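You operate a simulated robot arm through the tools that you are given. There is no shell and no other tool. Be economical: measure what you need, move in short steps, check, and stop when the job is done.

You are at the controls of a simulated robot arm. One attempt, no reset.

Task
Send the tube in the siding to TEST on the reserve air tank.
Fine: the house air is off; two moves of air, no more; tank valve off once it is there, then stop the track.

Only the result counts: the job must be done as asked and must still hold three seconds after the hand-in. Knocking over, shifting, dropping, spilling or breaking anything else fails it.

Robot
A 7-joint arm with a two-finger parallel gripper on a trunk, on a base that drives. Base frame: it is fixed to the floor where the robot stands at the start and does not move with it; the origin is under the middle of the robot, x ahead of it, y to its left, z up. Lengths are in cm, angles in rad, forces in N, time in s.
With the tool pointing down near the work surface it reaches from about 30 to 84 cm from the robot's upright axis, wherever it stands. Its first joint turns from -2.897 to 2.897 rad. Places, roughly: carrier [100, 75, 75]; cross release button [40, 30, 80]; cross stop lever [40, 40, 80]; entry release button [60, 60, 80]; entry stop lever [60, 60, 80]; feed release button [50, 40, 80]; feed stop lever [50, 50, 80]; load release button [90, 100, 80]; load stop lever [90, 100, 80]; loop gate lever [70, 30, 110]; siding gate lever [60, 10, 110]; siding stop lever [70, 70, 80]; store gate lever [60, 10, 110]; tank valve knob [50, 0, 60]; track jog button [60, 20, 100]; track power knob [60, 0, 110]. Payload 3.43 kg.
The tool frame sits at the grasp point between the pads (the TCP): z along the fingers, y along the line on which they close. The tips reach 3.4 cm beyond it. Largest opening 12.8 cm; finger width 2.4, thickness 1.2; the body of the gripper, 4.8 by 13 cm, starts 9.6 cm behind the TCP.
Orientation is told as [roll, pitch, yaw] about the base's x, y, z axes, in that order, counted from this pose: with the fingers straight down and closing along the base's y, the tool's x points along the base's -x, its y along +y and its z along -z.

Tools
- The arm moves only by the tool apply_moves. Its argument "deltas" is a list of rows, each an object (a shift or turn left out is 0, a gripper value left out holds the last) with "rot": the turn, a rotation vector about the tool's x, y, z in units of 4 degrees (1.0 is 4 degrees), a list of three; "delta_pos": the shift along the tool's x, y, z in units of 25 mm (1.0 is 25 mm), a list of three; "hand": the finger opening in cm, from 0 to 12.8. In form: [{"rot": [rx, ry, rz], "delta_pos": [x, y, z], "hand": hand}, ...]. A call has 1 to 20 rows; each row shifts and turns the commanded pose from where the row before left it, along the tool's axes as they then stand. A call with a number of a shift or a turn outside -1 to 1 is refused whole. A row lasts 0.2 s, in which the tool goes at most 5 cm and 0.15 rad; a call with a longer step from one row to the next is refused whole, and so is a gripper value outside its range. A pose out of reach is approached as far as the arm can. The call stops where the force on the tool passes 40 N (or 10 N more than at its start, if that is more) or the arm is blocked; 0.2 s more then pass. Each finger travels about 15.3 cm/s and halts on what it meets, pressing with about 35 N; the grip force reading is that of the motor and also rises with nothing between the fingers. The clock runs only during rows and for 0.2 s after the last one: add rows that do not move to give the fingers time. The reply holds the time, the measured pose of the TCP, the force on the tool along the base axes, the opening and the grip force, in the units named above and with some noise, with the torque about the TCP (base axes, N m) and any sound that the robot's microphone picked up.
- Cameras (640 x 400 px; columns grow to the right, rows downward): "scene" is now at [16.34, 3.34, 156.07]; the picture's right is [0.39, -0.92, 0.00], its down [-0.72, -0.31, -0.62] and it looks along [0.57, 0.24, -0.79] (base axes); focal length 266 px, centre (320, 200). "wrist" rides on the gripper at [7.6, -1.1, -16] in the tool frame; the picture's right is [0.15, 0.99, 0.00], its down [-0.88, 0.13, -0.46] and it looks along [-0.45, 0.07, 0.89] (tool axes); focal length 234 px, centre (320, 200). There is no depth. A picture from a camera that has moved, and an enlarged one, comes with that camera's place and axes in the base frame and with its lens. The place of the scene camera against the robot may be out by one fixed shift of up to 2.5 cm in any direction.
- snapshot(camera): a new picture of that camera. It takes no simulated time.
- roll_base(legs): drives the robot by 1 to 6 legs, each [ahead, turn to the left] in cm and rad, along the robot's own axes; the way and the turn of a leg run together, so that a leg with both is an arc; at most 150 cm and 3.142 rad a leg. The arm and the cameras ride along, it lands a little off, and it stops where it bumps. It gives what a move gives.
- pan_tilt(pan, tilt): turns the head with the scene camera to pan (to the left, within 2.304 rad either way) and tilt (down, from -0.506 to 1.204), counted from straight ahead of the robot. It gives what a move gives.
- zoom(camera, box): a new picture of the part [left, top, right, bottom] of that camera's present view, enlarged. It takes no simulated time.
- job_done(): hands the job in; it is judged then, once.

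Work in short steps. Places have to be worked out from the pictures, the camera data and where the tool is seen: move nearer, look again, correct. Check each grasp and each placing, and mend what went wrong. You have 120 turns and 82 pictures in all, those below and enlarged ones among them. Open the gripper and draw the arm clear of the work before you hand the job in, unless the task says otherwise; then end with one line.

The tools are called after "Emit:" as a command line: name --argument value ..., lists and objects as JSON in quotes. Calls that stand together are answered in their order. apply_moves: Moves the arm, as the interface text tells. Its arguments: {"type":"object","properties":{"deltas":{"type":"array"}},"required":["deltas"]} The other tools are called the same way: roll_base (legs) drives the base; pan_tilt (pan, tilt) turns the head that bears the scene camera; snapshot (camera) takes a picture; zoom (camera, box) takes an enlarged picture of a part of a camera's view; job_done () hands the job in.

At the start:

```text
clock: 0.0
tool_pos: [44.46, 15.66, 128.96]
tool_rot: [0.002, 0.0, -0.003]
force: [-0.5, 0.4, 0.3]
wrist_torque: [0.0, 0.0, 0.02]
opening: 12.82
gripper_force: 0.0
robot x, y, heading: [0.05, 0.01, -0.0]
head pan, tilt: [0.405, 0.904]
```

scene: 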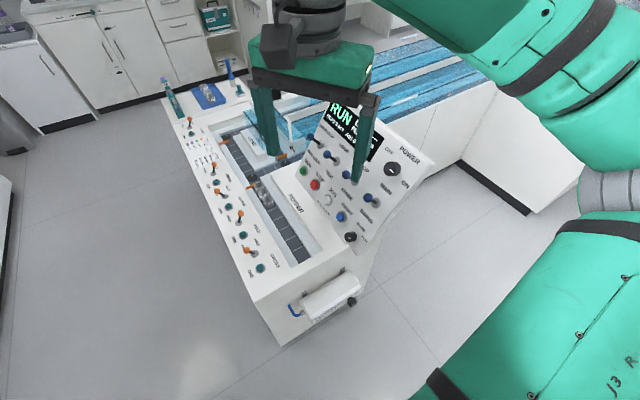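
wrist: 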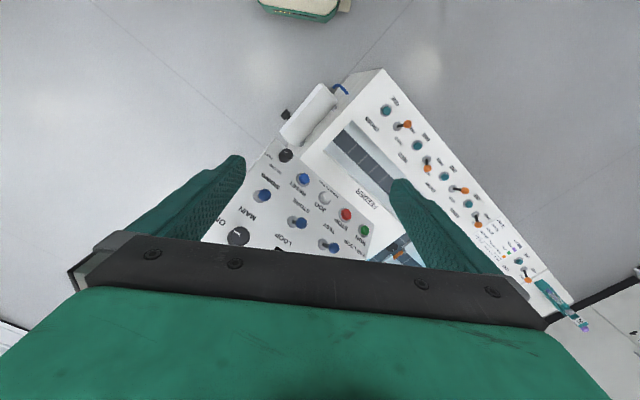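

The panel and track are small in view; I zoom in on the track and the panel to read labels.

Emit:
zoom --camera "scene" --box '[150, 70, 310, 170]'

Emit:
zoom --camera "scene" --box '[190, 160, 350, 280]'

Emit:
zoom --camera "scene" --box '[280, 90, 440, 250]'

Emit:
zoom --camera "scene" --box '[260, 230, 400, 340]'

```text
4.00 times, centred on (230, 120) of scene
camera zoom: at [16.34, 3.34, 156.07], right [0.39, -0.92, 0.0], down [-0.72, -0.31, -0.62], along [0.57, 0.24, -0.79], focal length 1062 px, centre (680, 520)
```

zoom: 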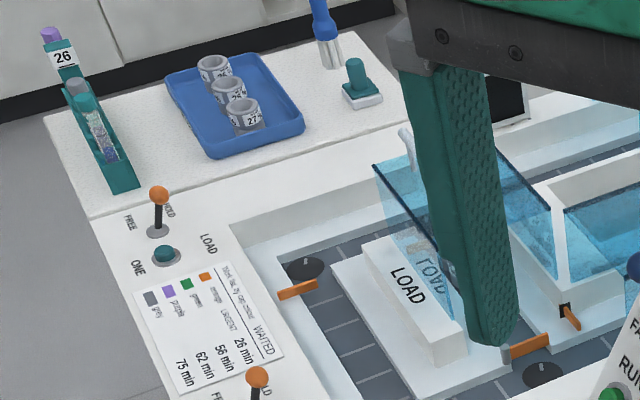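

```text
3.33 times, centred on (270, 220) of scene
camera zoom: at [16.34, 3.34, 156.07], right [0.39, -0.92, 0.0], down [-0.72, -0.31, -0.62], along [0.57, 0.24, -0.79], focal length 885 px, centre (487, 133)
```

zoom: 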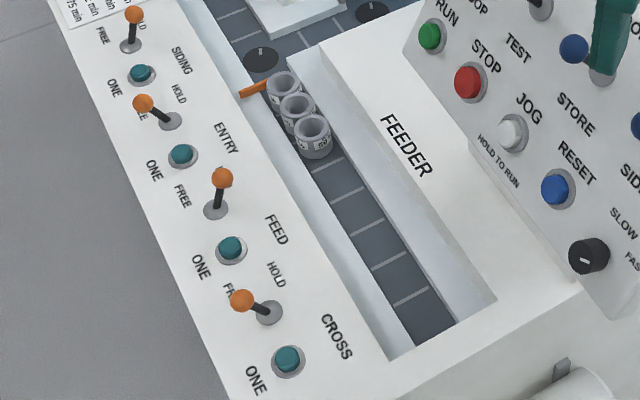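

```text
2.50 times, centred on (360, 170) of scene
camera zoom: at [16.34, 3.34, 156.07], right [0.39, -0.92, 0.0], down [-0.72, -0.31, -0.62], along [0.57, 0.24, -0.79], focal length 664 px, centre (220, 275)
```

zoom: 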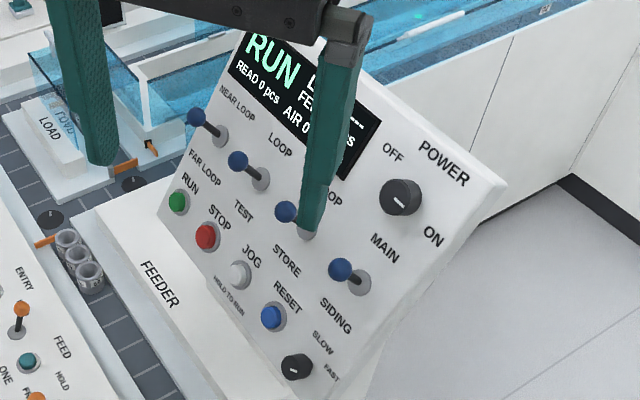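

```text
3.64 times, centred on (330, 285) of scene
camera zoom: at [16.34, 3.34, 156.07], right [0.39, -0.92, 0.0], down [-0.72, -0.31, -0.62], along [0.57, 0.24, -0.79], focal length 965 px, centre (284, -109)
```

zoom: 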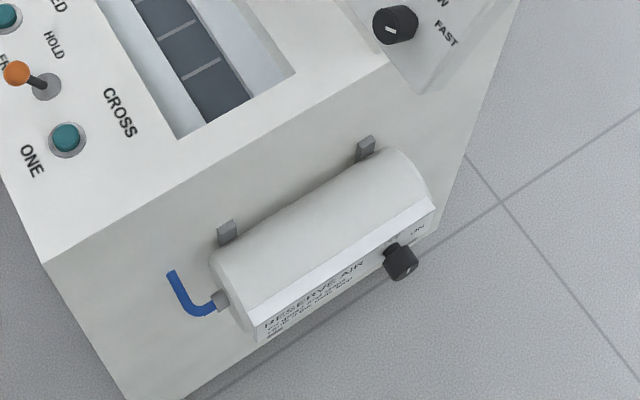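

The hand blocks the view; I swing it to the right (base -y) and slightly up, clear of everything.

Emit:
apply_moves --deltas '[{"delta_pos": [0, -1, 0]}, {"delta_pos": [0, -1, 0]}, {"delta_pos": [0, -1, 0]}, {"delta_pos": [0, -1, 0]}, {"delta_pos": [0, -1, 0]}, {"delta_pos": [0, -1, 0]}, {"delta_pos": [0, -1, 0]}, {"delta_pos": [0, -1, 0]}, {"delta_pos": [0, -1, 0]}, {"delta_pos": [0, -1, 0]}, {"delta_pos": [0, -1, 0]}, {"delta_pos": [0, -1, 0]}, {"delta_pos": [0, -1, 0]}, {"delta_pos": [0, -1, 0]}, {"delta_pos": [0, -1, 0]}, {"delta_pos": [0, -1, 0]}]'

Emit:
pan_tilt --pan 0.5 --tilt 0.7

Emit:
snapshot --camera "scene"

```text
clock: 3.4
tool_pos: [44.35, -24.42, 129.21]
tool_rot: [0.0, 0.001, -0.002]
force: [-0.3, -0.1, 0.2]
wrist_torque: [-0.03, 0.01, -0.01]
opening: 12.79
gripper_force: 0.1
robot x, y, heading: [0.15, -0.32, -0.0]
head pan, tilt: [0.405, 0.904]
```

```text
clock: 4.1
tool_pos: [44.3, -24.33, 129.06]
tool_rot: [0.002, 0.001, -0.001]
force: [-0.2, 0.3, -0.7]
wrist_torque: [-0.02, 0.01, 0.02]
opening: 12.79
gripper_force: 0.0
robot x, y, heading: [0.33, 0.08, 0.003]
head pan, tilt: [0.499, 0.7]
```

```text
75 pictures are left
camera scene: at [16.87, 4.42, 157.71], right [0.48, -0.88, 0.0], down [-0.57, -0.31, -0.76], along [0.67, 0.37, -0.64], focal length 266 px, centre (320, 200)
```

scene: 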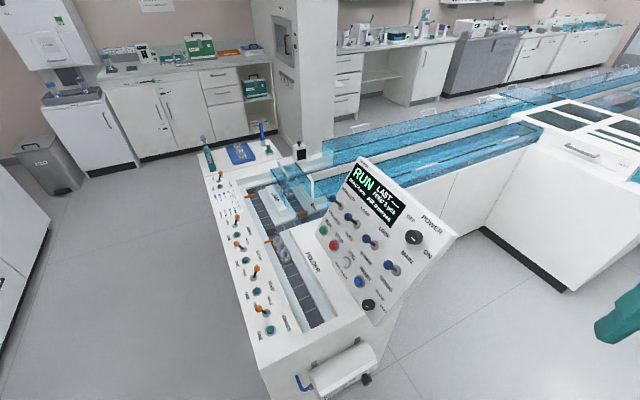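

Emit:
zoom --camera "scene" --box '[190, 110, 350, 220]'

Emit:
zoom --camera "scene" --box '[310, 140, 470, 320]'

Emit:
zoom --camera "scene" --box '[330, 55, 640, 230]'

```text
3.64 times, centred on (270, 165) of scene
camera zoom: at [16.87, 4.42, 157.71], right [0.48, -0.88, 0.0], down [-0.57, -0.31, -0.76], along [0.67, 0.37, -0.64], focal length 965 px, centre (502, 327)
```

zoom: 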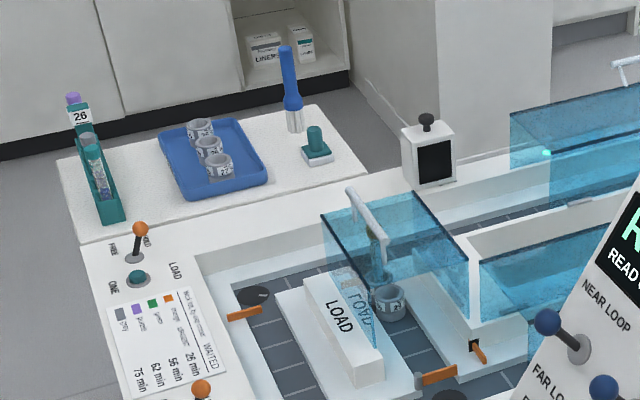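

```text
2.22 times, centred on (390, 230) of scene
camera zoom: at [16.87, 4.42, 157.71], right [0.48, -0.88, 0.0], down [-0.57, -0.31, -0.76], along [0.67, 0.37, -0.64], focal length 590 px, centre (164, 133)
```

zoom: 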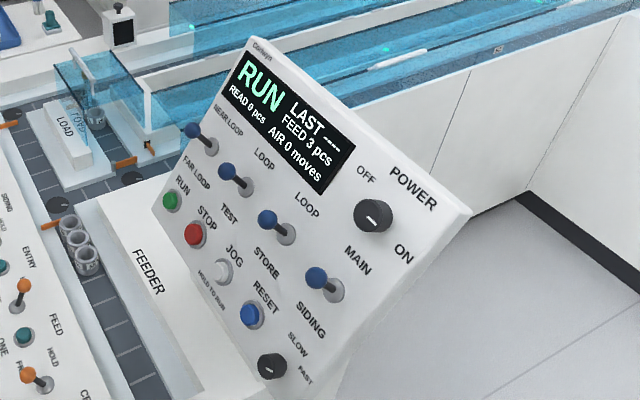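

```text
2.06 times, centred on (485, 142) of scene
camera zoom: at [16.87, 4.42, 157.71], right [0.48, -0.88, 0.0], down [-0.57, -0.31, -0.76], along [0.67, 0.37, -0.64], focal length 548 px, centre (-21, 319)
```

zoom: 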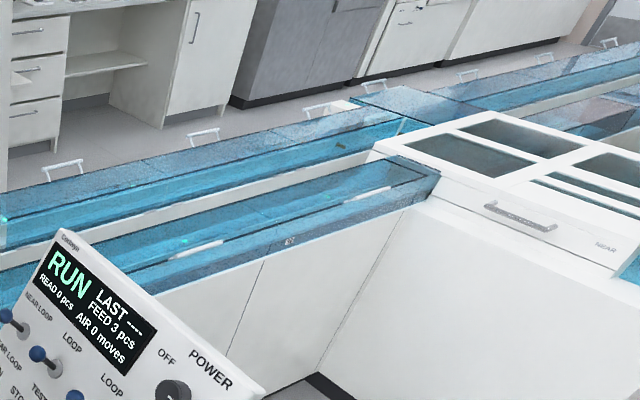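

I need to read the tank label and lever states. I back the base 50 cm for a flatter view of the tank and panel.

Emit:
roll_base --legs '[[-50, 0]]'

Emit:
pan_tilt --pan 0.35 --tilt 0.65

Emit:
snapshot --camera "scene"

```text
clock: 7.1
tool_pos: [-5.48, -24.42, 129.21]
tool_rot: [-0.001, 0.0, -0.006]
force: [-0.9, -0.3, 0.1]
wrist_torque: [-0.01, 0.0, 0.0]
opening: 12.81
gripper_force: 0.1
robot x, y, heading: [-49.89, -0.28, -0.004]
head pan, tilt: [0.499, 0.7]
```

```text
clock: 7.8
tool_pos: [-5.45, -24.4, 129.16]
tool_rot: [0.0, -0.001, -0.006]
force: [-1.1, -0.3, -0.3]
wrist_torque: [0.02, 0.01, 0.02]
opening: 12.81
gripper_force: 0.1
robot x, y, heading: [-49.63, 0.08, -0.001]
head pan, tilt: [0.351, 0.649]
```

```text
71 pictures are left
camera scene: at [-32.2, 3.37, 158.14], right [0.34, -0.94, 0.0], down [-0.57, -0.21, -0.8], along [0.75, 0.27, -0.6], focal length 266 px, centre (320, 200)
```

scene: 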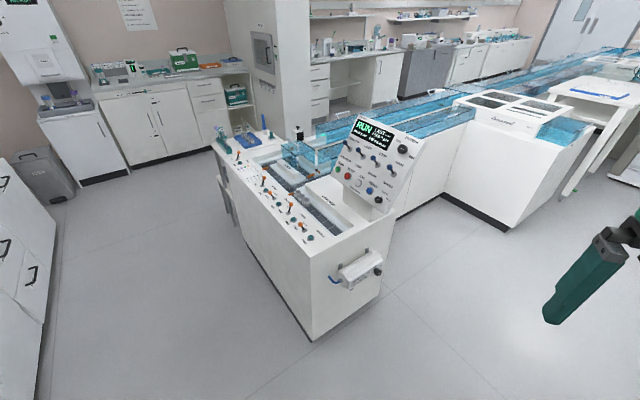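

Emit:
zoom --camera "scene" --box '[325, 245, 390, 295]'

Emit:
zoom --camera "scene" --box '[320, 110, 430, 210]'

Emit:
zoom --camera "scene" --box '[225, 150, 355, 250]'

Emit:
zoom --camera "scene" --box '[430, 60, 640, 190]'

```text
8.00 times, centred on (358, 270) of scene
camera zoom: at [-32.2, 3.37, 158.14], right [0.34, -0.94, 0.0], down [-0.57, -0.21, -0.8], along [0.75, 0.27, -0.6], focal length 2124 px, centre (20, -360)
```

zoom: 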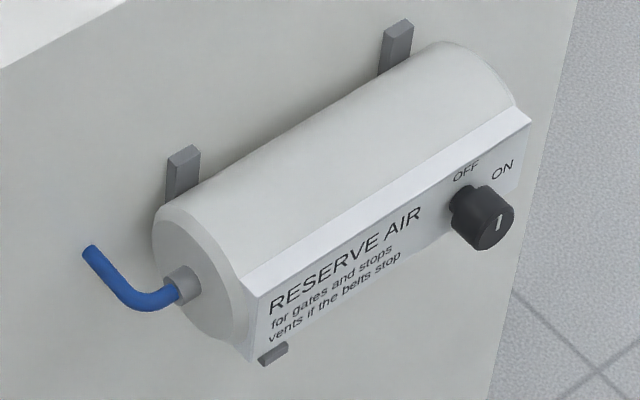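

```text
4.00 times, centred on (375, 160) of scene
camera zoom: at [-32.2, 3.37, 158.14], right [0.34, -0.94, 0.0], down [-0.57, -0.21, -0.8], along [0.75, 0.27, -0.6], focal length 1062 px, centre (100, 360)
```

zoom: 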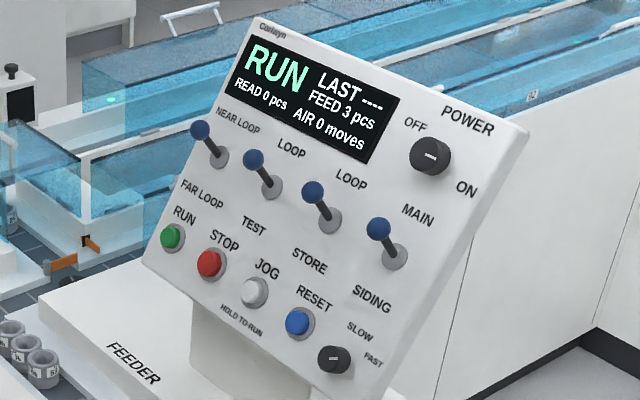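

```text
4.00 times, centred on (290, 200) of scene
camera zoom: at [-32.2, 3.37, 158.14], right [0.34, -0.94, 0.0], down [-0.57, -0.21, -0.8], along [0.75, 0.27, -0.6], focal length 1062 px, centre (440, 200)
```

zoom: 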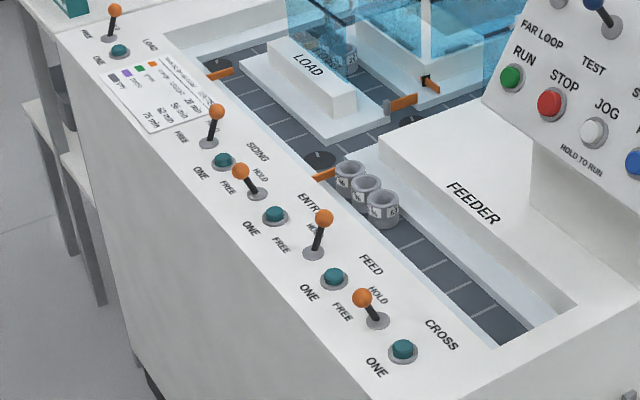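

```text
3.05 times, centred on (535, 125) of scene
camera zoom: at [-32.2, 3.37, 158.14], right [0.34, -0.94, 0.0], down [-0.57, -0.21, -0.8], along [0.75, 0.27, -0.6], focal length 809 px, centre (-335, 429)
```

zoom: 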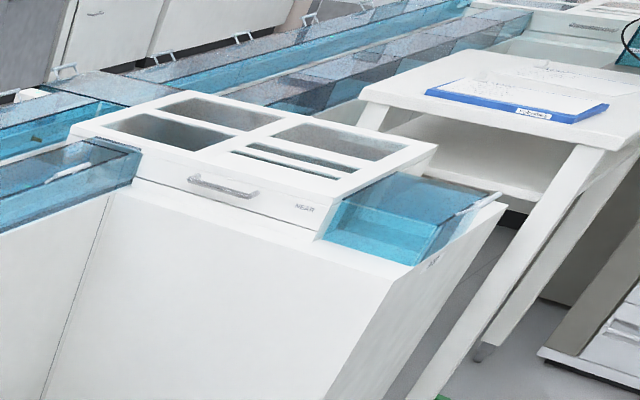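

Tank label: "for gates and stops; vents if the belts stop". I'll stand left of the machine's end, about (-5, 45), where tank knob, panel and siding lever should all be in reach.

Emit:
roll_base --legs '[[0, 0.785], [63, 0], [0, -0.785]]'

Emit:
pan_tilt --pan 0.0 --tilt 0.75

Emit:
snapshot --camera "scene"

```text
clock: 15.9
tool_pos: [39.63, 20.96, 129.11]
tool_rot: [0.001, -0.001, 0.008]
force: [-0.5, 0.6, -0.5]
wrist_torque: [0.0, 0.02, 0.01]
opening: 12.8
gripper_force: 0.0
robot x, y, heading: [-4.8, 44.58, 0.006]
head pan, tilt: [0.351, 0.649]
```

```text
clock: 16.8
tool_pos: [39.72, 20.91, 129.15]
tool_rot: [0.0, 0.0, 0.009]
force: [0.2, 0.8, -0.8]
wrist_torque: [-0.01, -0.04, 0.04]
opening: 12.81
gripper_force: 0.1
robot x, y, heading: [-4.96, 44.73, 0.008]
head pan, tilt: [0.0, 0.75]
```

```text
66 pictures are left
camera scene: at [12.75, 45.44, 157.29], right [0.01, -1.0, 0.0], down [-0.68, -0.01, -0.73], along [0.73, 0.01, -0.68], focal length 266 px, centre (320, 200)
```

scene: 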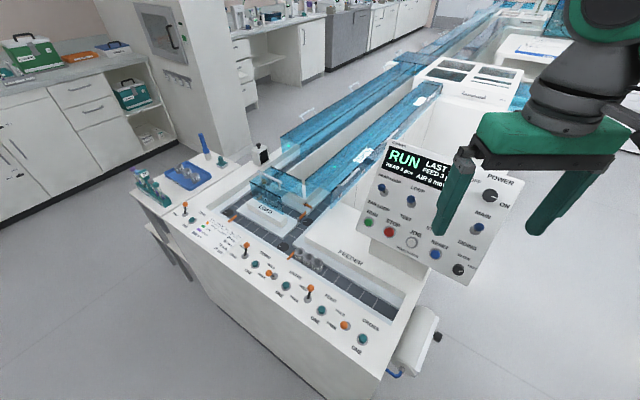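

Emit:
zoom --camera "scene" --box '[215, 150, 355, 250]'

Emit:
zoom --camera "scene" --box '[350, 140, 480, 270]'

Emit:
zoom --camera "scene" --box '[180, 200, 400, 360]'

```text
4.00 times, centred on (285, 200) of scene
camera zoom: at [12.75, 45.44, 157.29], right [0.01, -1.0, 0.0], down [-0.68, -0.01, -0.73], along [0.73, 0.01, -0.68], focal length 1062 px, centre (460, 200)
```

zoom: 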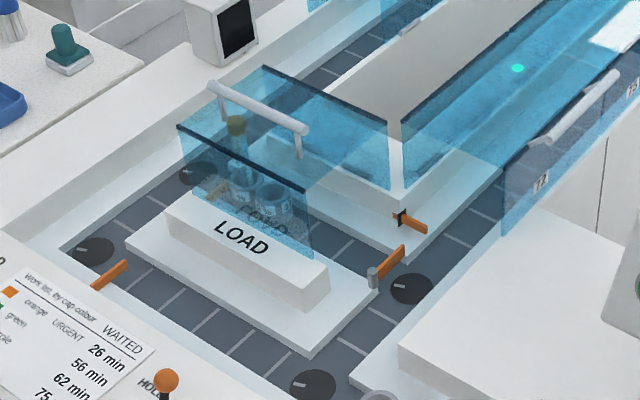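

```text
3.08 times, centred on (415, 205) of scene
camera zoom: at [12.75, 45.44, 157.29], right [0.01, -1.0, 0.0], down [-0.68, -0.01, -0.73], along [0.73, 0.01, -0.68], focal length 817 px, centre (28, 185)
```

zoom: 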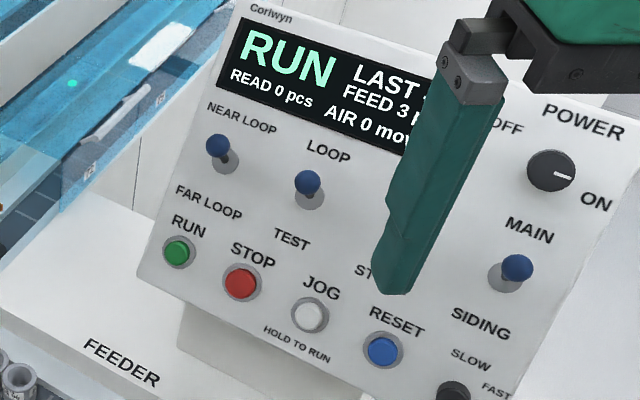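

```text
2.50 times, centred on (290, 280) of scene
camera zoom: at [12.75, 45.44, 157.29], right [0.01, -1.0, 0.0], down [-0.68, -0.01, -0.73], along [0.73, 0.01, -0.68], focal length 664 px, centre (395, 0)
```

zoom: 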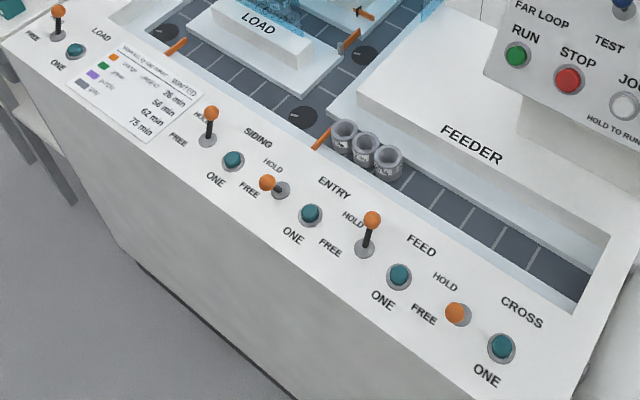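

All panel levers point up (NEAR LOOP, LOOP, LOOP, MAIN). I need a closer look at the carriers under the cover and the orange blades.

Emit:
zoom --camera "scene" --box '[250, 170, 330, 220]'

Emit:
zoom --camera "scene" --box '[250, 40, 450, 190]'

```text
8.00 times, centred on (290, 195) of scene
camera zoom: at [12.75, 45.44, 157.29], right [0.01, -1.0, 0.0], down [-0.68, -0.01, -0.73], along [0.73, 0.01, -0.68], focal length 2124 px, centre (560, 240)
```

zoom: 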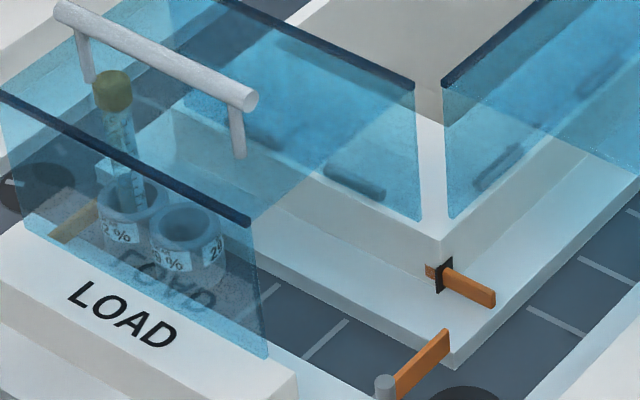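

```text
2.67 times, centred on (350, 115) of scene
camera zoom: at [12.75, 45.44, 157.29], right [0.01, -1.0, 0.0], down [-0.68, -0.01, -0.73], along [0.73, 0.01, -0.68], focal length 708 px, centre (240, 427)
```

zoom: 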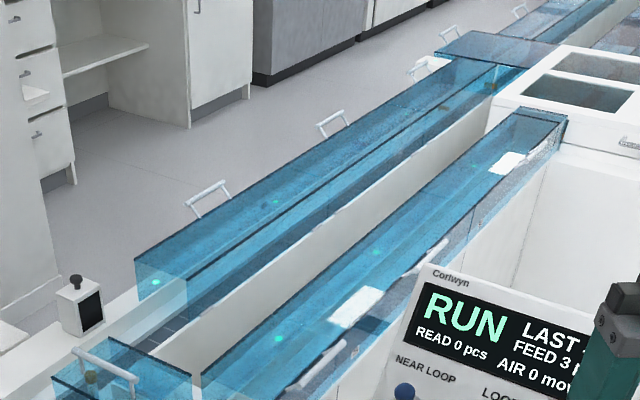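

Two carriers wait in the siding: the tube in front, an empty behind, so a single ONE release is wanted. I move the arm left over the console at height, then look right along the track for TEST.

Emit:
apply_moves --deltas '[{"delta_pos": [0, 1, 0]}, {"delta_pos": [0, 1, 0]}, {"delta_pos": [0, 1, 0]}, {"delta_pos": [0, 1, 0]}, {"delta_pos": [0, 1, 0]}, {"delta_pos": [0, 1, 0]}, {"delta_pos": [0, 1, 0]}, {"delta_pos": [0, 1, 0]}, {"delta_pos": [0, 1, 0]}, {"delta_pos": [0, 1, 0]}, {"delta_pos": [0, 1, 0]}, {"delta_pos": [0, 1, 0]}, {"delta_pos": [0, 1, 0]}, {"delta_pos": [0, 1, 0]}, {"delta_pos": [0, 1, 0]}, {"delta_pos": [0, 1, 0]}, {"delta_pos": [0, 1, 0]}, {"delta_pos": [0, 1, 0]}]'

Emit:
pan_tilt --pan -0.4 --tilt 0.4

Emit:
snapshot --camera "scene"

Emit:
snapshot --camera "wrist"

```text
clock: 20.6
tool_pos: [39.48, 66.14, 129.14]
tool_rot: [0.0, 0.001, 0.009]
force: [0.6, -0.1, 0.8]
wrist_torque: [0.04, 0.02, 0.0]
opening: 12.8
gripper_force: 0.0
robot x, y, heading: [-4.69, 44.39, 0.01]
head pan, tilt: [0.0, 0.75]
```

```text
clock: 21.4
tool_pos: [39.3, 66.1, 129.23]
tool_rot: [0.0, 0.001, 0.009]
force: [-0.4, 0.0, 0.6]
wrist_torque: [0.02, -0.01, 0.04]
opening: 12.79
gripper_force: 0.1
robot x, y, heading: [-4.79, 44.99, 0.006]
head pan, tilt: [-0.4, 0.4]
```

```text
60 pictures are left
camera scene: at [13.03, 41.85, 160.39], right [-0.38, -0.92, 0.0], down [-0.36, 0.15, -0.92], along [0.85, -0.35, -0.39], focal length 266 px, centre (320, 200)
```

scene: 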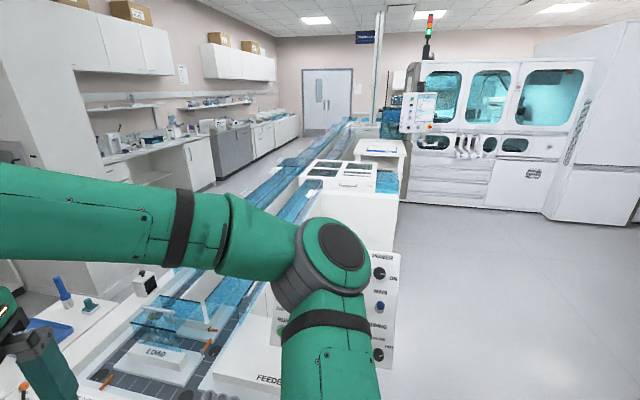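

```text
59 pictures are left
camera wrist: at [31.84, 64.99, 145.22], right [-0.16, 0.99, 0.0], down [0.88, 0.14, 0.46], along [0.45, 0.07, -0.89], focal length 234 px, centre (320, 200)
```

wrist: 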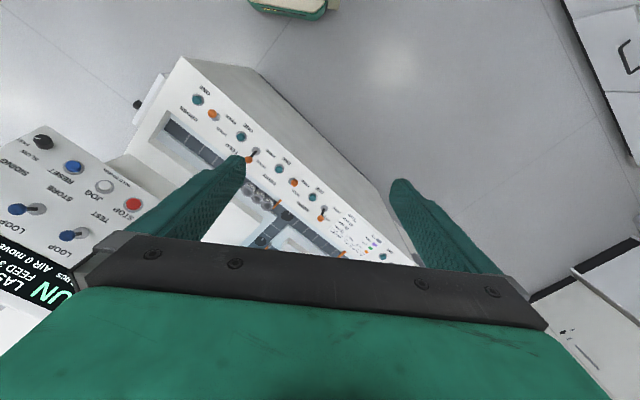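

Emit:
zoom --camera "scene" --box '[270, 110, 430, 210]'

Emit:
zoom --camera "scene" --box '[370, 60, 540, 200]'

Emit:
zoom --camera "scene" --box '[340, 20, 400, 60]'

```text
4.00 times, centred on (350, 160) of scene
camera zoom: at [13.03, 41.85, 160.39], right [-0.38, -0.92, 0.0], down [-0.36, 0.15, -0.92], along [0.85, -0.35, -0.39], focal length 1062 px, centre (200, 360)
```

zoom: 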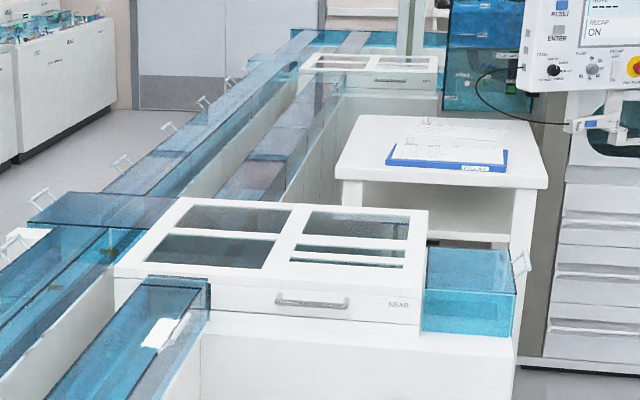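

```text
2.86 times, centred on (455, 130) of scene
camera zoom: at [13.03, 41.85, 160.39], right [-0.38, -0.92, 0.0], down [-0.36, 0.15, -0.92], along [0.85, -0.35, -0.39], focal length 758 px, centre (-66, 400)
```

zoom: 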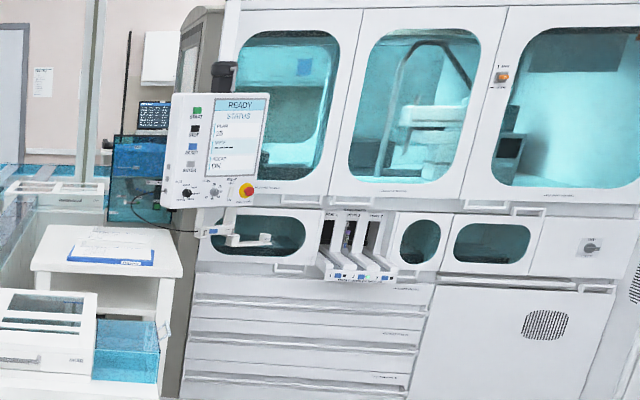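

```text
10.00 times, centred on (370, 40) of scene
camera zoom: at [13.03, 41.85, 160.39], right [-0.38, -0.92, 0.0], down [-0.36, 0.15, -0.92], along [0.85, -0.35, -0.39], focal length 2655 px, centre (-180, 1800)
```

zoom: 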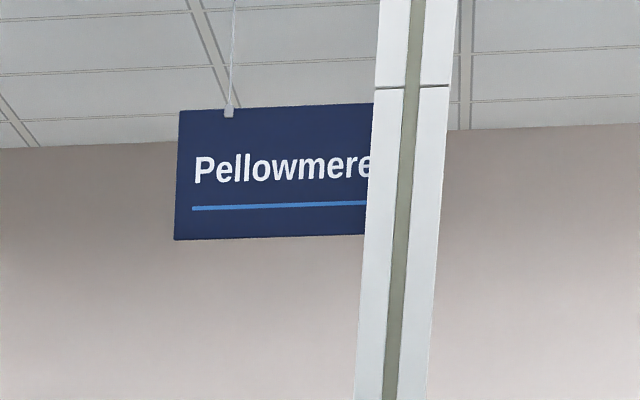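

There's a clipboard on the table by the track, and possibly track notes; zoom hard on it and on the two units.

Emit:
zoom --camera "scene" --box '[362, 136, 402, 158]'

Emit:
zoom --camera "scene" --box '[330, 110, 400, 145]'

Emit:
zoom --camera "scene" --box '[270, 155, 410, 225]'

```text
16.00 times, centred on (382, 147) of scene
camera zoom: at [13.03, 41.85, 160.39], right [-0.38, -0.92, 0.0], down [-0.36, 0.15, -0.92], along [0.85, -0.35, -0.39], focal length 4248 px, centre (-672, 1048)
```

zoom: 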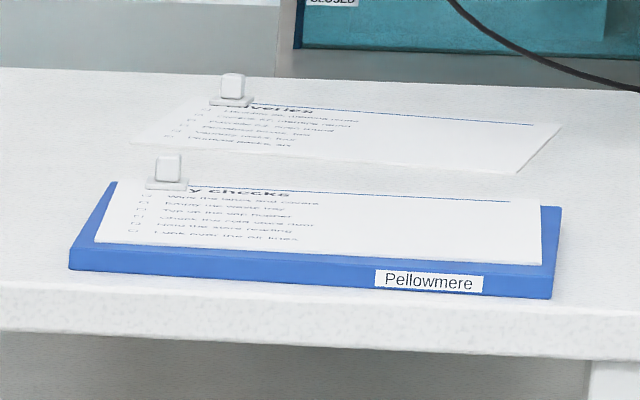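

```text
9.14 times, centred on (365, 128) of scene
camera zoom: at [13.03, 41.85, 160.39], right [-0.38, -0.92, 0.0], down [-0.36, 0.15, -0.92], along [0.85, -0.35, -0.39], focal length 2427 px, centre (-91, 863)
```

zoom: 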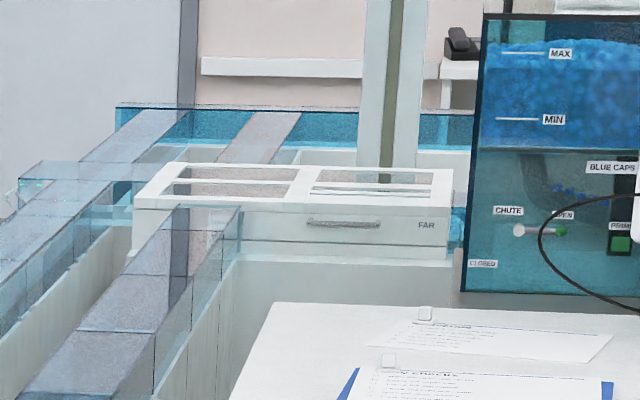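

```text
4.57 times, centred on (340, 190) of scene
camera zoom: at [13.03, 41.85, 160.39], right [-0.38, -0.92, 0.0], down [-0.36, 0.15, -0.92], along [0.85, -0.35, -0.39], focal length 1214 px, centre (229, 246)
```

zoom: 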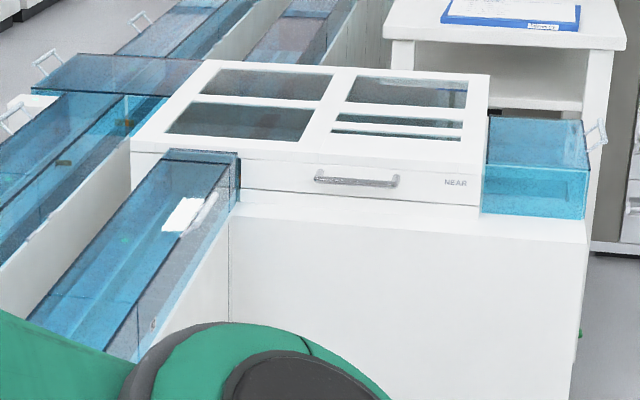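

Zoom into the NEAR unit's windows for a TEST label.

Emit:
zoom --camera "scene" --box '[300, 165, 404, 205]'

```text
6.15 times, centred on (352, 185) of scene
camera zoom: at [13.03, 41.85, 160.39], right [-0.38, -0.92, 0.0], down [-0.36, 0.15, -0.92], along [0.85, -0.35, -0.39], focal length 1634 px, centre (123, 292)
```

zoom: 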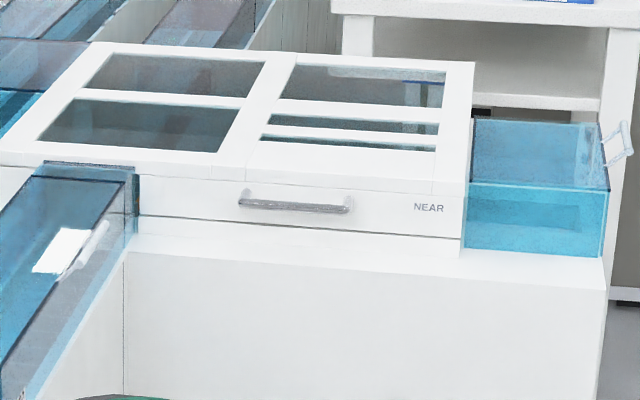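

I must know where TEST lies before spending air, so I drive round the tank end to look into the NEAR unit from the right-hand aisle.

Emit:
roll_base --legs '[[0, -1.571], [130, 0], [0, 1.571], [60, 0], [0, 0.9]]'

Emit:
pan_tilt --pan -0.45 --tilt 0.6

Emit:
snapshot --camera "scene"

```text
clock: 32.8
tool_pos: [22.9, -127.94, 129.14]
tool_rot: [0.0, 0.0, -1.507]
force: [-0.3, -0.2, -0.2]
wrist_torque: [0.02, 0.02, -0.01]
opening: 12.79
gripper_force: 0.1
robot x, y, heading: [-0.7, -84.7, -1.513]
head pan, tilt: [-0.4, 0.4]
stopped in leg 3: the robot was blocked; the commanded pose is now the measured one
```

```text
clock: 33.6
tool_pos: [22.82, -127.87, 129.2]
tool_rot: [-0.001, 0.001, -1.508]
force: [-0.8, 0.6, 0.0]
wrist_torque: [0.01, 0.0, 0.01]
opening: 12.81
gripper_force: 0.2
robot x, y, heading: [-0.94, -84.97, -1.518]
head pan, tilt: [-0.45, 0.6]
```

```text
51 pictures are left
camera scene: at [-4.59, -103.03, 158.58], right [-0.92, 0.38, 0.0], down [0.22, 0.52, -0.83], along [-0.32, -0.76, -0.56], focal length 266 px, centre (320, 200)
```

scene: 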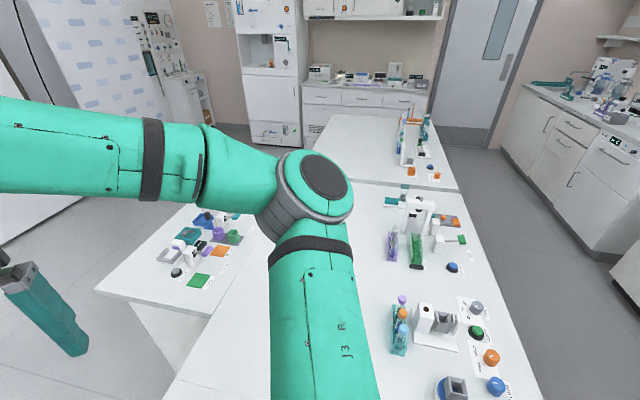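

A bench behind blocked the turn. I back off toward the machine, then turn and go ahead.

Emit:
roll_base --legs '[[-25, 0], [0, 1.518], [55, 0], [0, 0.3]]'

Emit:
pan_tilt --pan -0.4 --tilt 0.65

Emit:
snapshot --camera "scene"

```text
clock: 43.4
tool_pos: [90.01, -28.4, 129.17]
tool_rot: [0.002, -0.002, 0.281]
force: [0.3, -0.2, 0.6]
wrist_torque: [-0.01, 0.01, 0.0]
opening: 12.8
gripper_force: 0.1
robot x, y, heading: [53.03, -60.84, 0.274]
head pan, tilt: [-0.45, 0.6]
```

```text
clock: 44.0
tool_pos: [90.06, -28.36, 129.19]
tool_rot: [0.0, 0.0, 0.28]
force: [0.0, -0.5, 0.5]
wrist_torque: [0.02, -0.01, 0.0]
opening: 12.8
gripper_force: 0.0
robot x, y, heading: [52.62, -60.68, 0.272]
head pan, tilt: [-0.4, 0.649]
```

```text
50 pictures are left
camera scene: at [70.65, -58.58, 158.15], right [-0.12, -0.99, 0.0], down [-0.6, 0.07, -0.8], along [0.79, -0.1, -0.6], focal length 266 px, centre (320, 200)
```

scene: 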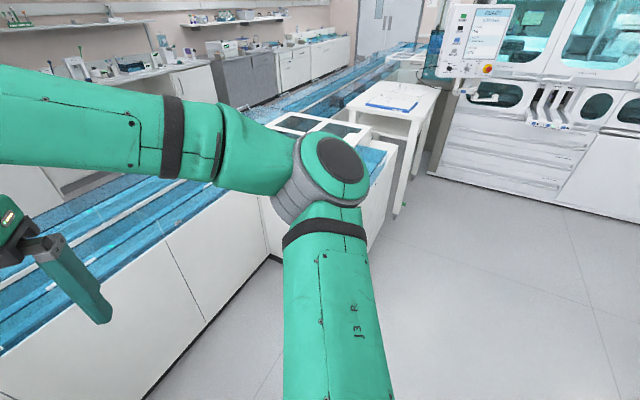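

Emit:
zoom --camera "scene" --box '[250, 95, 410, 195]'

```text
4.00 times, centred on (330, 145) of scene
camera zoom: at [70.65, -58.58, 158.15], right [-0.12, -0.99, 0.0], down [-0.6, 0.07, -0.8], along [0.79, -0.1, -0.6], focal length 1062 px, centre (280, 420)
```

zoom: 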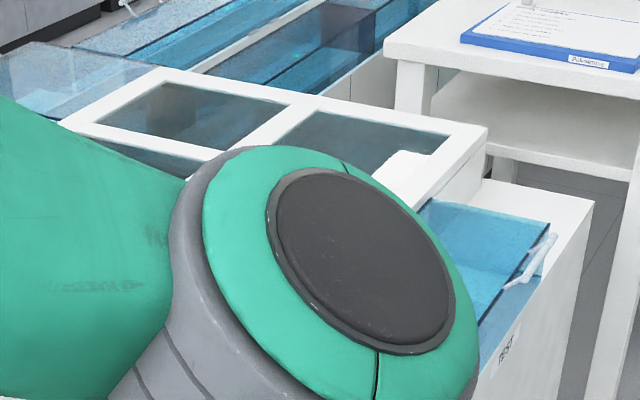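

The label on the NEAR unit's side box looks like TEST. I move nearer (unit is about 2 m off in x) to confirm and see inside.

Emit:
roll_base --legs '[[0, -0.45], [55, 0]]'

Emit:
pan_tilt --pan 0.35 --tilt 0.6

Emit:
snapshot --camera "scene"

```text
clock: 48.6
tool_pos: [154.62, -56.83, 129.23]
tool_rot: [0.0, 0.001, -0.167]
force: [-0.3, -0.4, 0.2]
wrist_torque: [0.02, 0.0, -0.02]
opening: 12.79
gripper_force: 0.0
robot x, y, heading: [107.22, -69.94, -0.168]
head pan, tilt: [-0.4, 0.649]
```

```text
clock: 49.7
tool_pos: [154.51, -56.89, 129.16]
tool_rot: [0.0, -0.001, -0.167]
force: [-0.4, -0.1, -0.3]
wrist_torque: [-0.01, -0.03, 0.04]
opening: 12.8
gripper_force: 0.1
robot x, y, heading: [107.24, -70.4, -0.169]
head pan, tilt: [0.351, 0.6]
```

```text
48 pictures are left
camera scene: at [125.13, -69.9, 158.57], right [0.18, -0.98, 0.0], down [-0.56, -0.1, -0.83], along [0.81, 0.15, -0.56], focal length 266 px, centre (320, 200)
```

scene: 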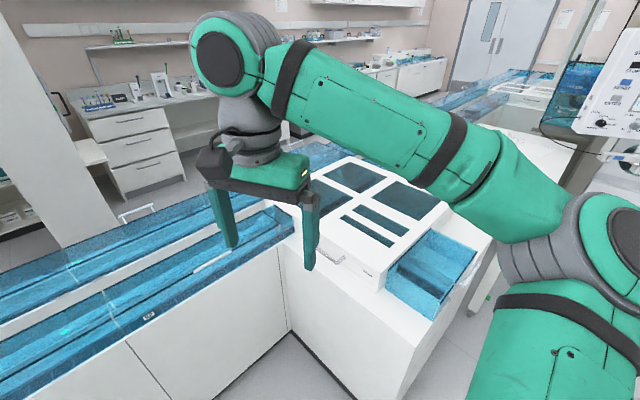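

Emit:
zoom --camera "scene" --box '[320, 150, 500, 350]'

Emit:
zoom --camera "scene" --box '[180, 180, 320, 280]'

```text
2.00 times, centred on (410, 250) of scene
camera zoom: at [125.13, -69.9, 158.57], right [0.18, -0.98, 0.0], down [-0.56, -0.1, -0.83], along [0.81, 0.15, -0.56], focal length 531 px, centre (140, 100)
```

zoom: 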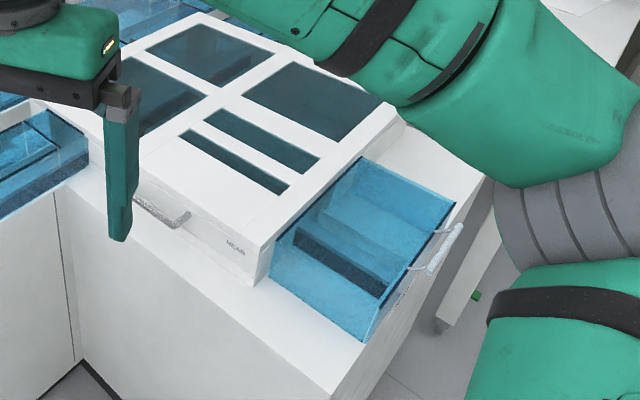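

```text
4.00 times, centred on (250, 230) of scene
camera zoom: at [125.13, -69.9, 158.57], right [0.18, -0.98, 0.0], down [-0.56, -0.1, -0.83], along [0.81, 0.15, -0.56], focal length 1062 px, centre (600, 80)
```

zoom: 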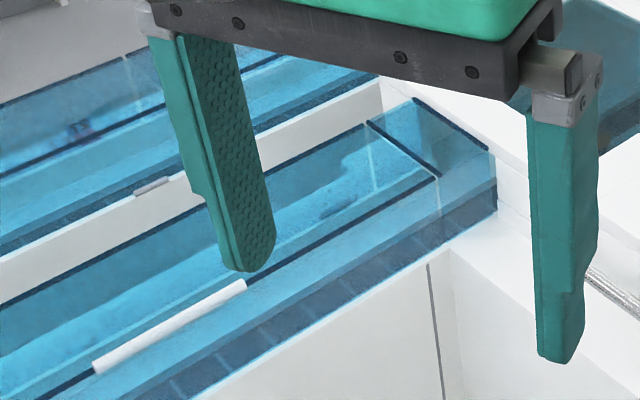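

TEST is the side dock on the NEAR unit, and the loop lever is already NEAR. So: valve ON, LOOP/TEST lever to TEST, SIDING "ONE" once. I drive back to the machine end, about (3, -16).

Emit:
roll_base --legs '[[-55, 0], [0, 0.169], [-50, 0], [0, 1.571], [44, 0], [0, -1.1]]'

Emit:
pan_tilt --pan -0.2 --tilt 0.9

Emit:
snapshot --camera "scene"

```text
clock: 57.0
tool_pos: [45.64, -37.46, 129.09]
tool_rot: [0.0, -0.002, 0.075]
force: [-0.2, 0.2, 0.2]
wrist_torque: [-0.01, 0.01, 0.01]
opening: 12.8
gripper_force: 0.0
robot x, y, heading: [2.67, -61.46, 0.065]
head pan, tilt: [0.351, 0.6]
stopped in leg 4: the robot was blocked; the commanded pose is now the measured one
```

```text
clock: 57.9
tool_pos: [45.59, -37.53, 129.17]
tool_rot: [0.0, -0.001, 0.074]
force: [0.4, 0.4, 0.9]
wrist_torque: [0.0, 0.0, 0.01]
opening: 12.81
gripper_force: 0.1
robot x, y, heading: [2.51, -61.42, 0.07]
head pan, tilt: [-0.201, 0.901]
```

```text
45 pictures are left
camera scene: at [19.6, -61.51, 156.1], right [-0.13, -0.99, 0.0], down [-0.78, 0.1, -0.62], along [0.62, -0.08, -0.78], focal length 266 px, centre (320, 200)
```

scene: 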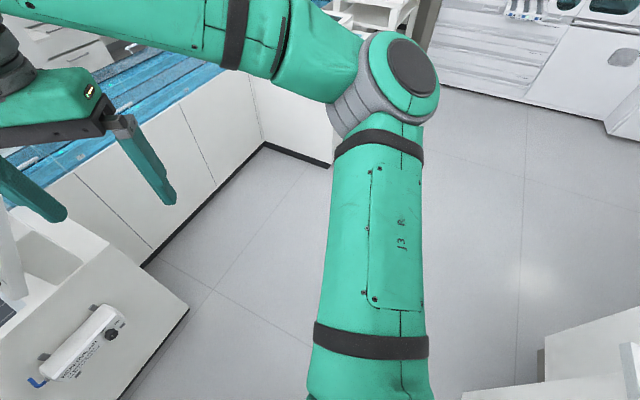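

The tail catches the bench when turning left here. I turn right instead, back away up-left, then come in toward (3, -16).

Emit:
roll_base --legs '[[0, -0.7], [-58, 0], [0, 0.83], [48, 0], [0, 0.25]]'

Emit:
pan_tilt --pan 0.0 --tilt 0.95

Emit:
snapshot --camera "scene"

```text
clock: 69.1
tool_pos: [31.83, 21.16, 129.26]
tool_rot: [-0.001, 0.0, 0.464]
force: [0.1, -0.7, -0.2]
wrist_torque: [0.02, 0.02, -0.01]
opening: 12.79
gripper_force: 0.1
robot x, y, heading: [1.27, -17.28, 0.457]
head pan, tilt: [-0.201, 0.901]
```

```text
clock: 69.9
tool_pos: [31.63, 21.17, 129.25]
tool_rot: [-0.001, -0.001, 0.463]
force: [-0.1, 0.6, 0.5]
wrist_torque: [0.0, -0.01, -0.01]
opening: 12.77
gripper_force: 0.0
robot x, y, heading: [1.3, -17.27, 0.458]
head pan, tilt: [0.0, 0.949]
```

```text
44 pictures are left
camera scene: at [16.14, -9.16, 155.73], right [0.44, -0.9, 0.0], down [-0.73, -0.36, -0.58], along [0.52, 0.26, -0.81], focal length 266 px, centre (320, 200)
```

scene: 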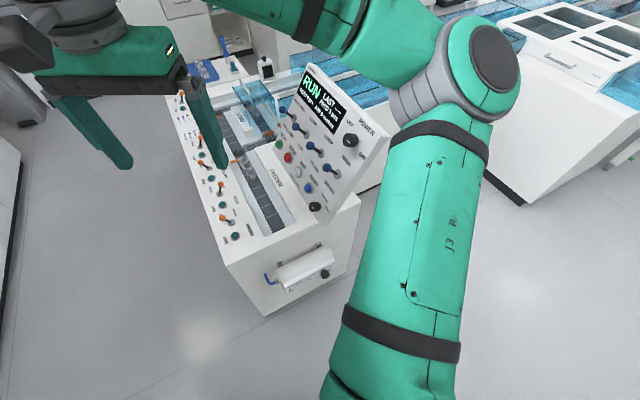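

Emit:
zoom --camera "scene" --box '[260, 235, 350, 300]'

```text
6.15 times, centred on (305, 268) of scene
camera zoom: at [16.14, -9.16, 155.73], right [0.44, -0.9, 0.0], down [-0.73, -0.36, -0.58], along [0.52, 0.26, -0.81], focal length 1634 px, centre (412, -215)
```

zoom: 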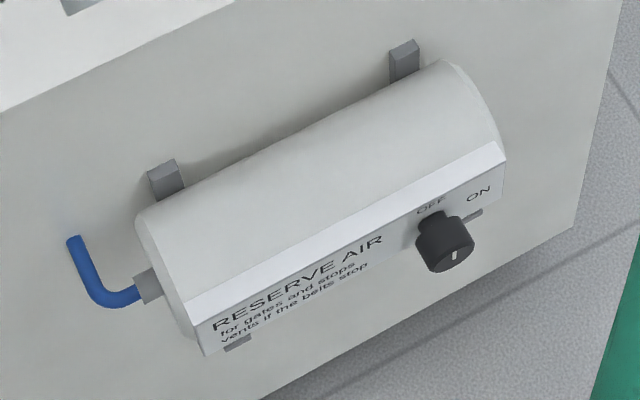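

The knob's front is at about (47.7, 4.1, 60), axis along (-0.575, -0.82). I back off 17 cm to give the wrist room and yaw the tool to 0.96 so it can later tip to point at the knob.

Emit:
roll_base --legs '[[-17, 0]]'

Emit:
apply_moves --deltas '[{"rot": [0, 0, -0.89]}, {"rot": [0, 0, -0.89]}, {"rot": [0, 0, -0.89]}, {"rot": [0, 0, -0.89]}, {"rot": [0, 0, -0.89]}, {"rot": [0, 0, -0.89]}, {"rot": [0, 0, -0.89]}, {"rot": [0, 0, -0.89]}]'

```text
clock: 71.3
tool_pos: [16.62, 13.8, 129.06]
tool_rot: [0.002, 0.001, 0.466]
force: [0.2, 0.6, 0.3]
wrist_torque: [0.04, 0.04, 0.02]
opening: 12.82
gripper_force: 0.1
robot x, y, heading: [-13.6, -24.61, 0.466]
head pan, tilt: [0.0, 0.949]
```

```text
clock: 73.1
tool_pos: [16.7, 13.62, 129.25]
tool_rot: [0.0, 0.001, 0.967]
force: [-0.2, -0.2, 0.4]
wrist_torque: [0.0, 0.0, 0.01]
opening: 12.81
gripper_force: 0.1
robot x, y, heading: [-13.88, -24.91, 0.465]
head pan, tilt: [0.0, 0.949]
```

Emit:
apply_moves --deltas '[{"delta_pos": [0.12, -0.886, 0.7]}, {"delta_pos": [0.12, -0.886, 0.7]}, {"delta_pos": [0.12, -0.886, 0.7]}, {"delta_pos": [0.12, -0.886, 0.7]}, {"delta_pos": [0.12, -0.886, 0.7]}, {"delta_pos": [0.12, -0.886, 0.7]}, {"delta_pos": [0.12, -0.886, 0.7]}, {"delta_pos": [0.12, -0.886, 0.7]}, {"delta_pos": [0.12, -0.886, 0.7]}, {"delta_pos": [0.12, -0.886, 0.7]}, {"delta_pos": [0.12, -0.886, 0.7]}, {"delta_pos": [0.12, -0.886, 0.7]}, {"delta_pos": [0.12, -0.886, 0.7]}, {"delta_pos": [0.12, -0.886, 0.7]}]'

Emit:
apply_moves --deltas '[{"rot": [0, -1, 0]}, {"rot": [0, -1, 0]}, {"rot": [0, -1, 0]}, {"rot": [0, -1, 0]}, {"rot": [0, -1, 0]}, {"rot": [0, -1, 0]}, {"rot": [0, -1, 0]}, {"rot": [0, -1, 0]}, {"rot": [0, -1, 0]}, {"rot": [0, -1, 0]}, {"rot": [0, -1, 0]}, {"rot": [0, -1, 0]}, {"rot": [0, -1, 0]}, {"rot": [0, -1, 0]}, {"rot": [0, -1, 0]}]'

```text
clock: 76.1
tool_pos: [39.61, -7.25, 104.62]
tool_rot: [0.0, 0.001, 0.966]
force: [0.3, 0.6, -0.5]
wrist_torque: [-0.06, 0.03, -0.01]
opening: 12.8
gripper_force: 0.0
robot x, y, heading: [-13.76, -24.69, 0.464]
head pan, tilt: [0.0, 0.949]
```

```text
clock: 79.3
tool_pos: [39.69, -7.42, 104.69]
tool_rot: [-0.002, -1.049, 0.966]
force: [-0.8, -0.4, -0.1]
wrist_torque: [0.0, 0.0, 0.02]
opening: 12.78
gripper_force: 0.0
robot x, y, heading: [-14.09, -25.0, 0.465]
head pan, tilt: [0.0, 0.949]
```

60° pitched without trouble. I finish the pitch and lower part of the way.

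Emit:
apply_moves --deltas '[{"rot": [0, -0.9375, 0]}, {"rot": [0, -0.9375, 0]}, {"rot": [0, -0.9375, 0]}, {"rot": [0, -0.9375, 0]}, {"rot": [0, -0.9375, 0]}, {"rot": [0, -0.9375, 0]}, {"rot": [0, -0.9375, 0]}, {"rot": [0, -0.9375, 0]}, {"delta_pos": [1, 0, 0]}, {"delta_pos": [1, 0, 0]}, {"delta_pos": [1, 0, 0]}, {"delta_pos": [1, 0, 0]}, {"delta_pos": [1, 0, 0]}, {"delta_pos": [1, 0, 0]}, {"delta_pos": [1, 0, 0]}, {"delta_pos": [1, 0, 0]}, {"delta_pos": [1, 0, 0]}, {"delta_pos": [1, 0, 0]}, {"delta_pos": [1, 0, 0]}]'

Emit:
snapshot --camera "wrist"

```text
clock: 83.3
tool_pos: [39.82, -7.49, 77.05]
tool_rot: [-1.88, -1.569, 2.842]
force: [-0.2, 0.0, 0.0]
wrist_torque: [-0.01, -0.01, -0.03]
opening: 12.78
gripper_force: 0.0
robot x, y, heading: [-14.19, -24.73, 0.465]
head pan, tilt: [0.0, 0.949]
```

```text
42 pictures are left
camera wrist: at [31.54, -21.16, 69.65], right [-0.81, 0.57, -0.15], down [-0.37, -0.3, 0.88], along [0.45, 0.77, 0.45], focal length 234 px, centre (320, 200)
```

wrist: 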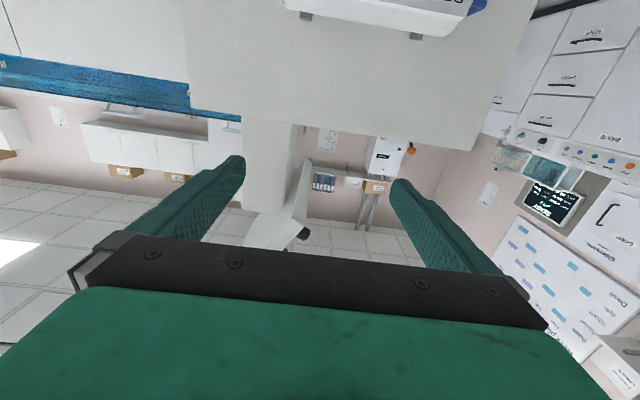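

Pitch is right (fingers horizontal). I lower another 16.8 cm to knob height and look.

Emit:
apply_moves --deltas '[{"delta_pos": [0.96, 0, 0]}, {"delta_pos": [0.96, 0, 0]}, {"delta_pos": [0.96, 0, 0]}, {"delta_pos": [0.96, 0, 0]}, {"delta_pos": [0.96, 0, 0]}, {"delta_pos": [0.96, 0, 0]}, {"delta_pos": [0.96, 0, 0]}]'

Emit:
snapshot --camera "wrist"

Emit:
snapshot --camera "scene"

```text
clock: 84.9
tool_pos: [39.63, -7.31, 60.54]
tool_rot: [-2.147, -1.569, 3.111]
force: [0.4, 0.0, -0.2]
wrist_torque: [0.02, -0.03, 0.03]
opening: 12.82
gripper_force: 0.0
robot x, y, heading: [-13.7, -25.3, 0.463]
head pan, tilt: [0.0, 0.949]
```

```text
41 pictures are left
camera wrist: at [31.44, -20.98, 52.94], right [-0.81, 0.56, -0.15], down [-0.37, -0.3, 0.88], along [0.45, 0.77, 0.45], focal length 234 px, centre (320, 200)
```

wrist: 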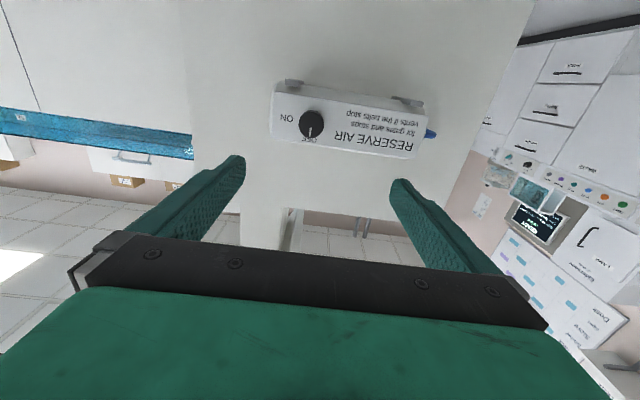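

```text
40 pictures are left
camera scene: at [0.99, -16.54, 155.73], right [0.45, -0.89, 0.0], down [-0.73, -0.36, -0.58], along [0.52, 0.26, -0.81], focal length 266 px, centre (320, 200)
```

scene: 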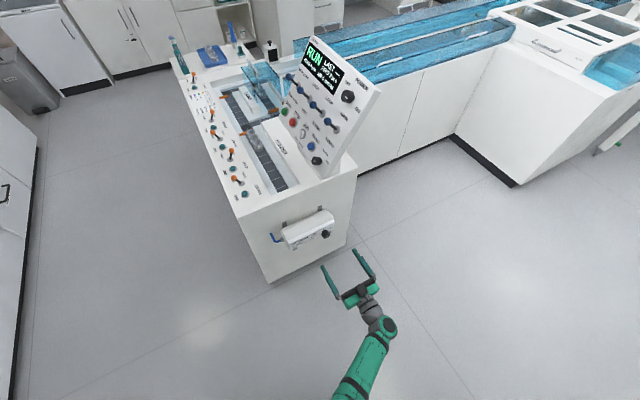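

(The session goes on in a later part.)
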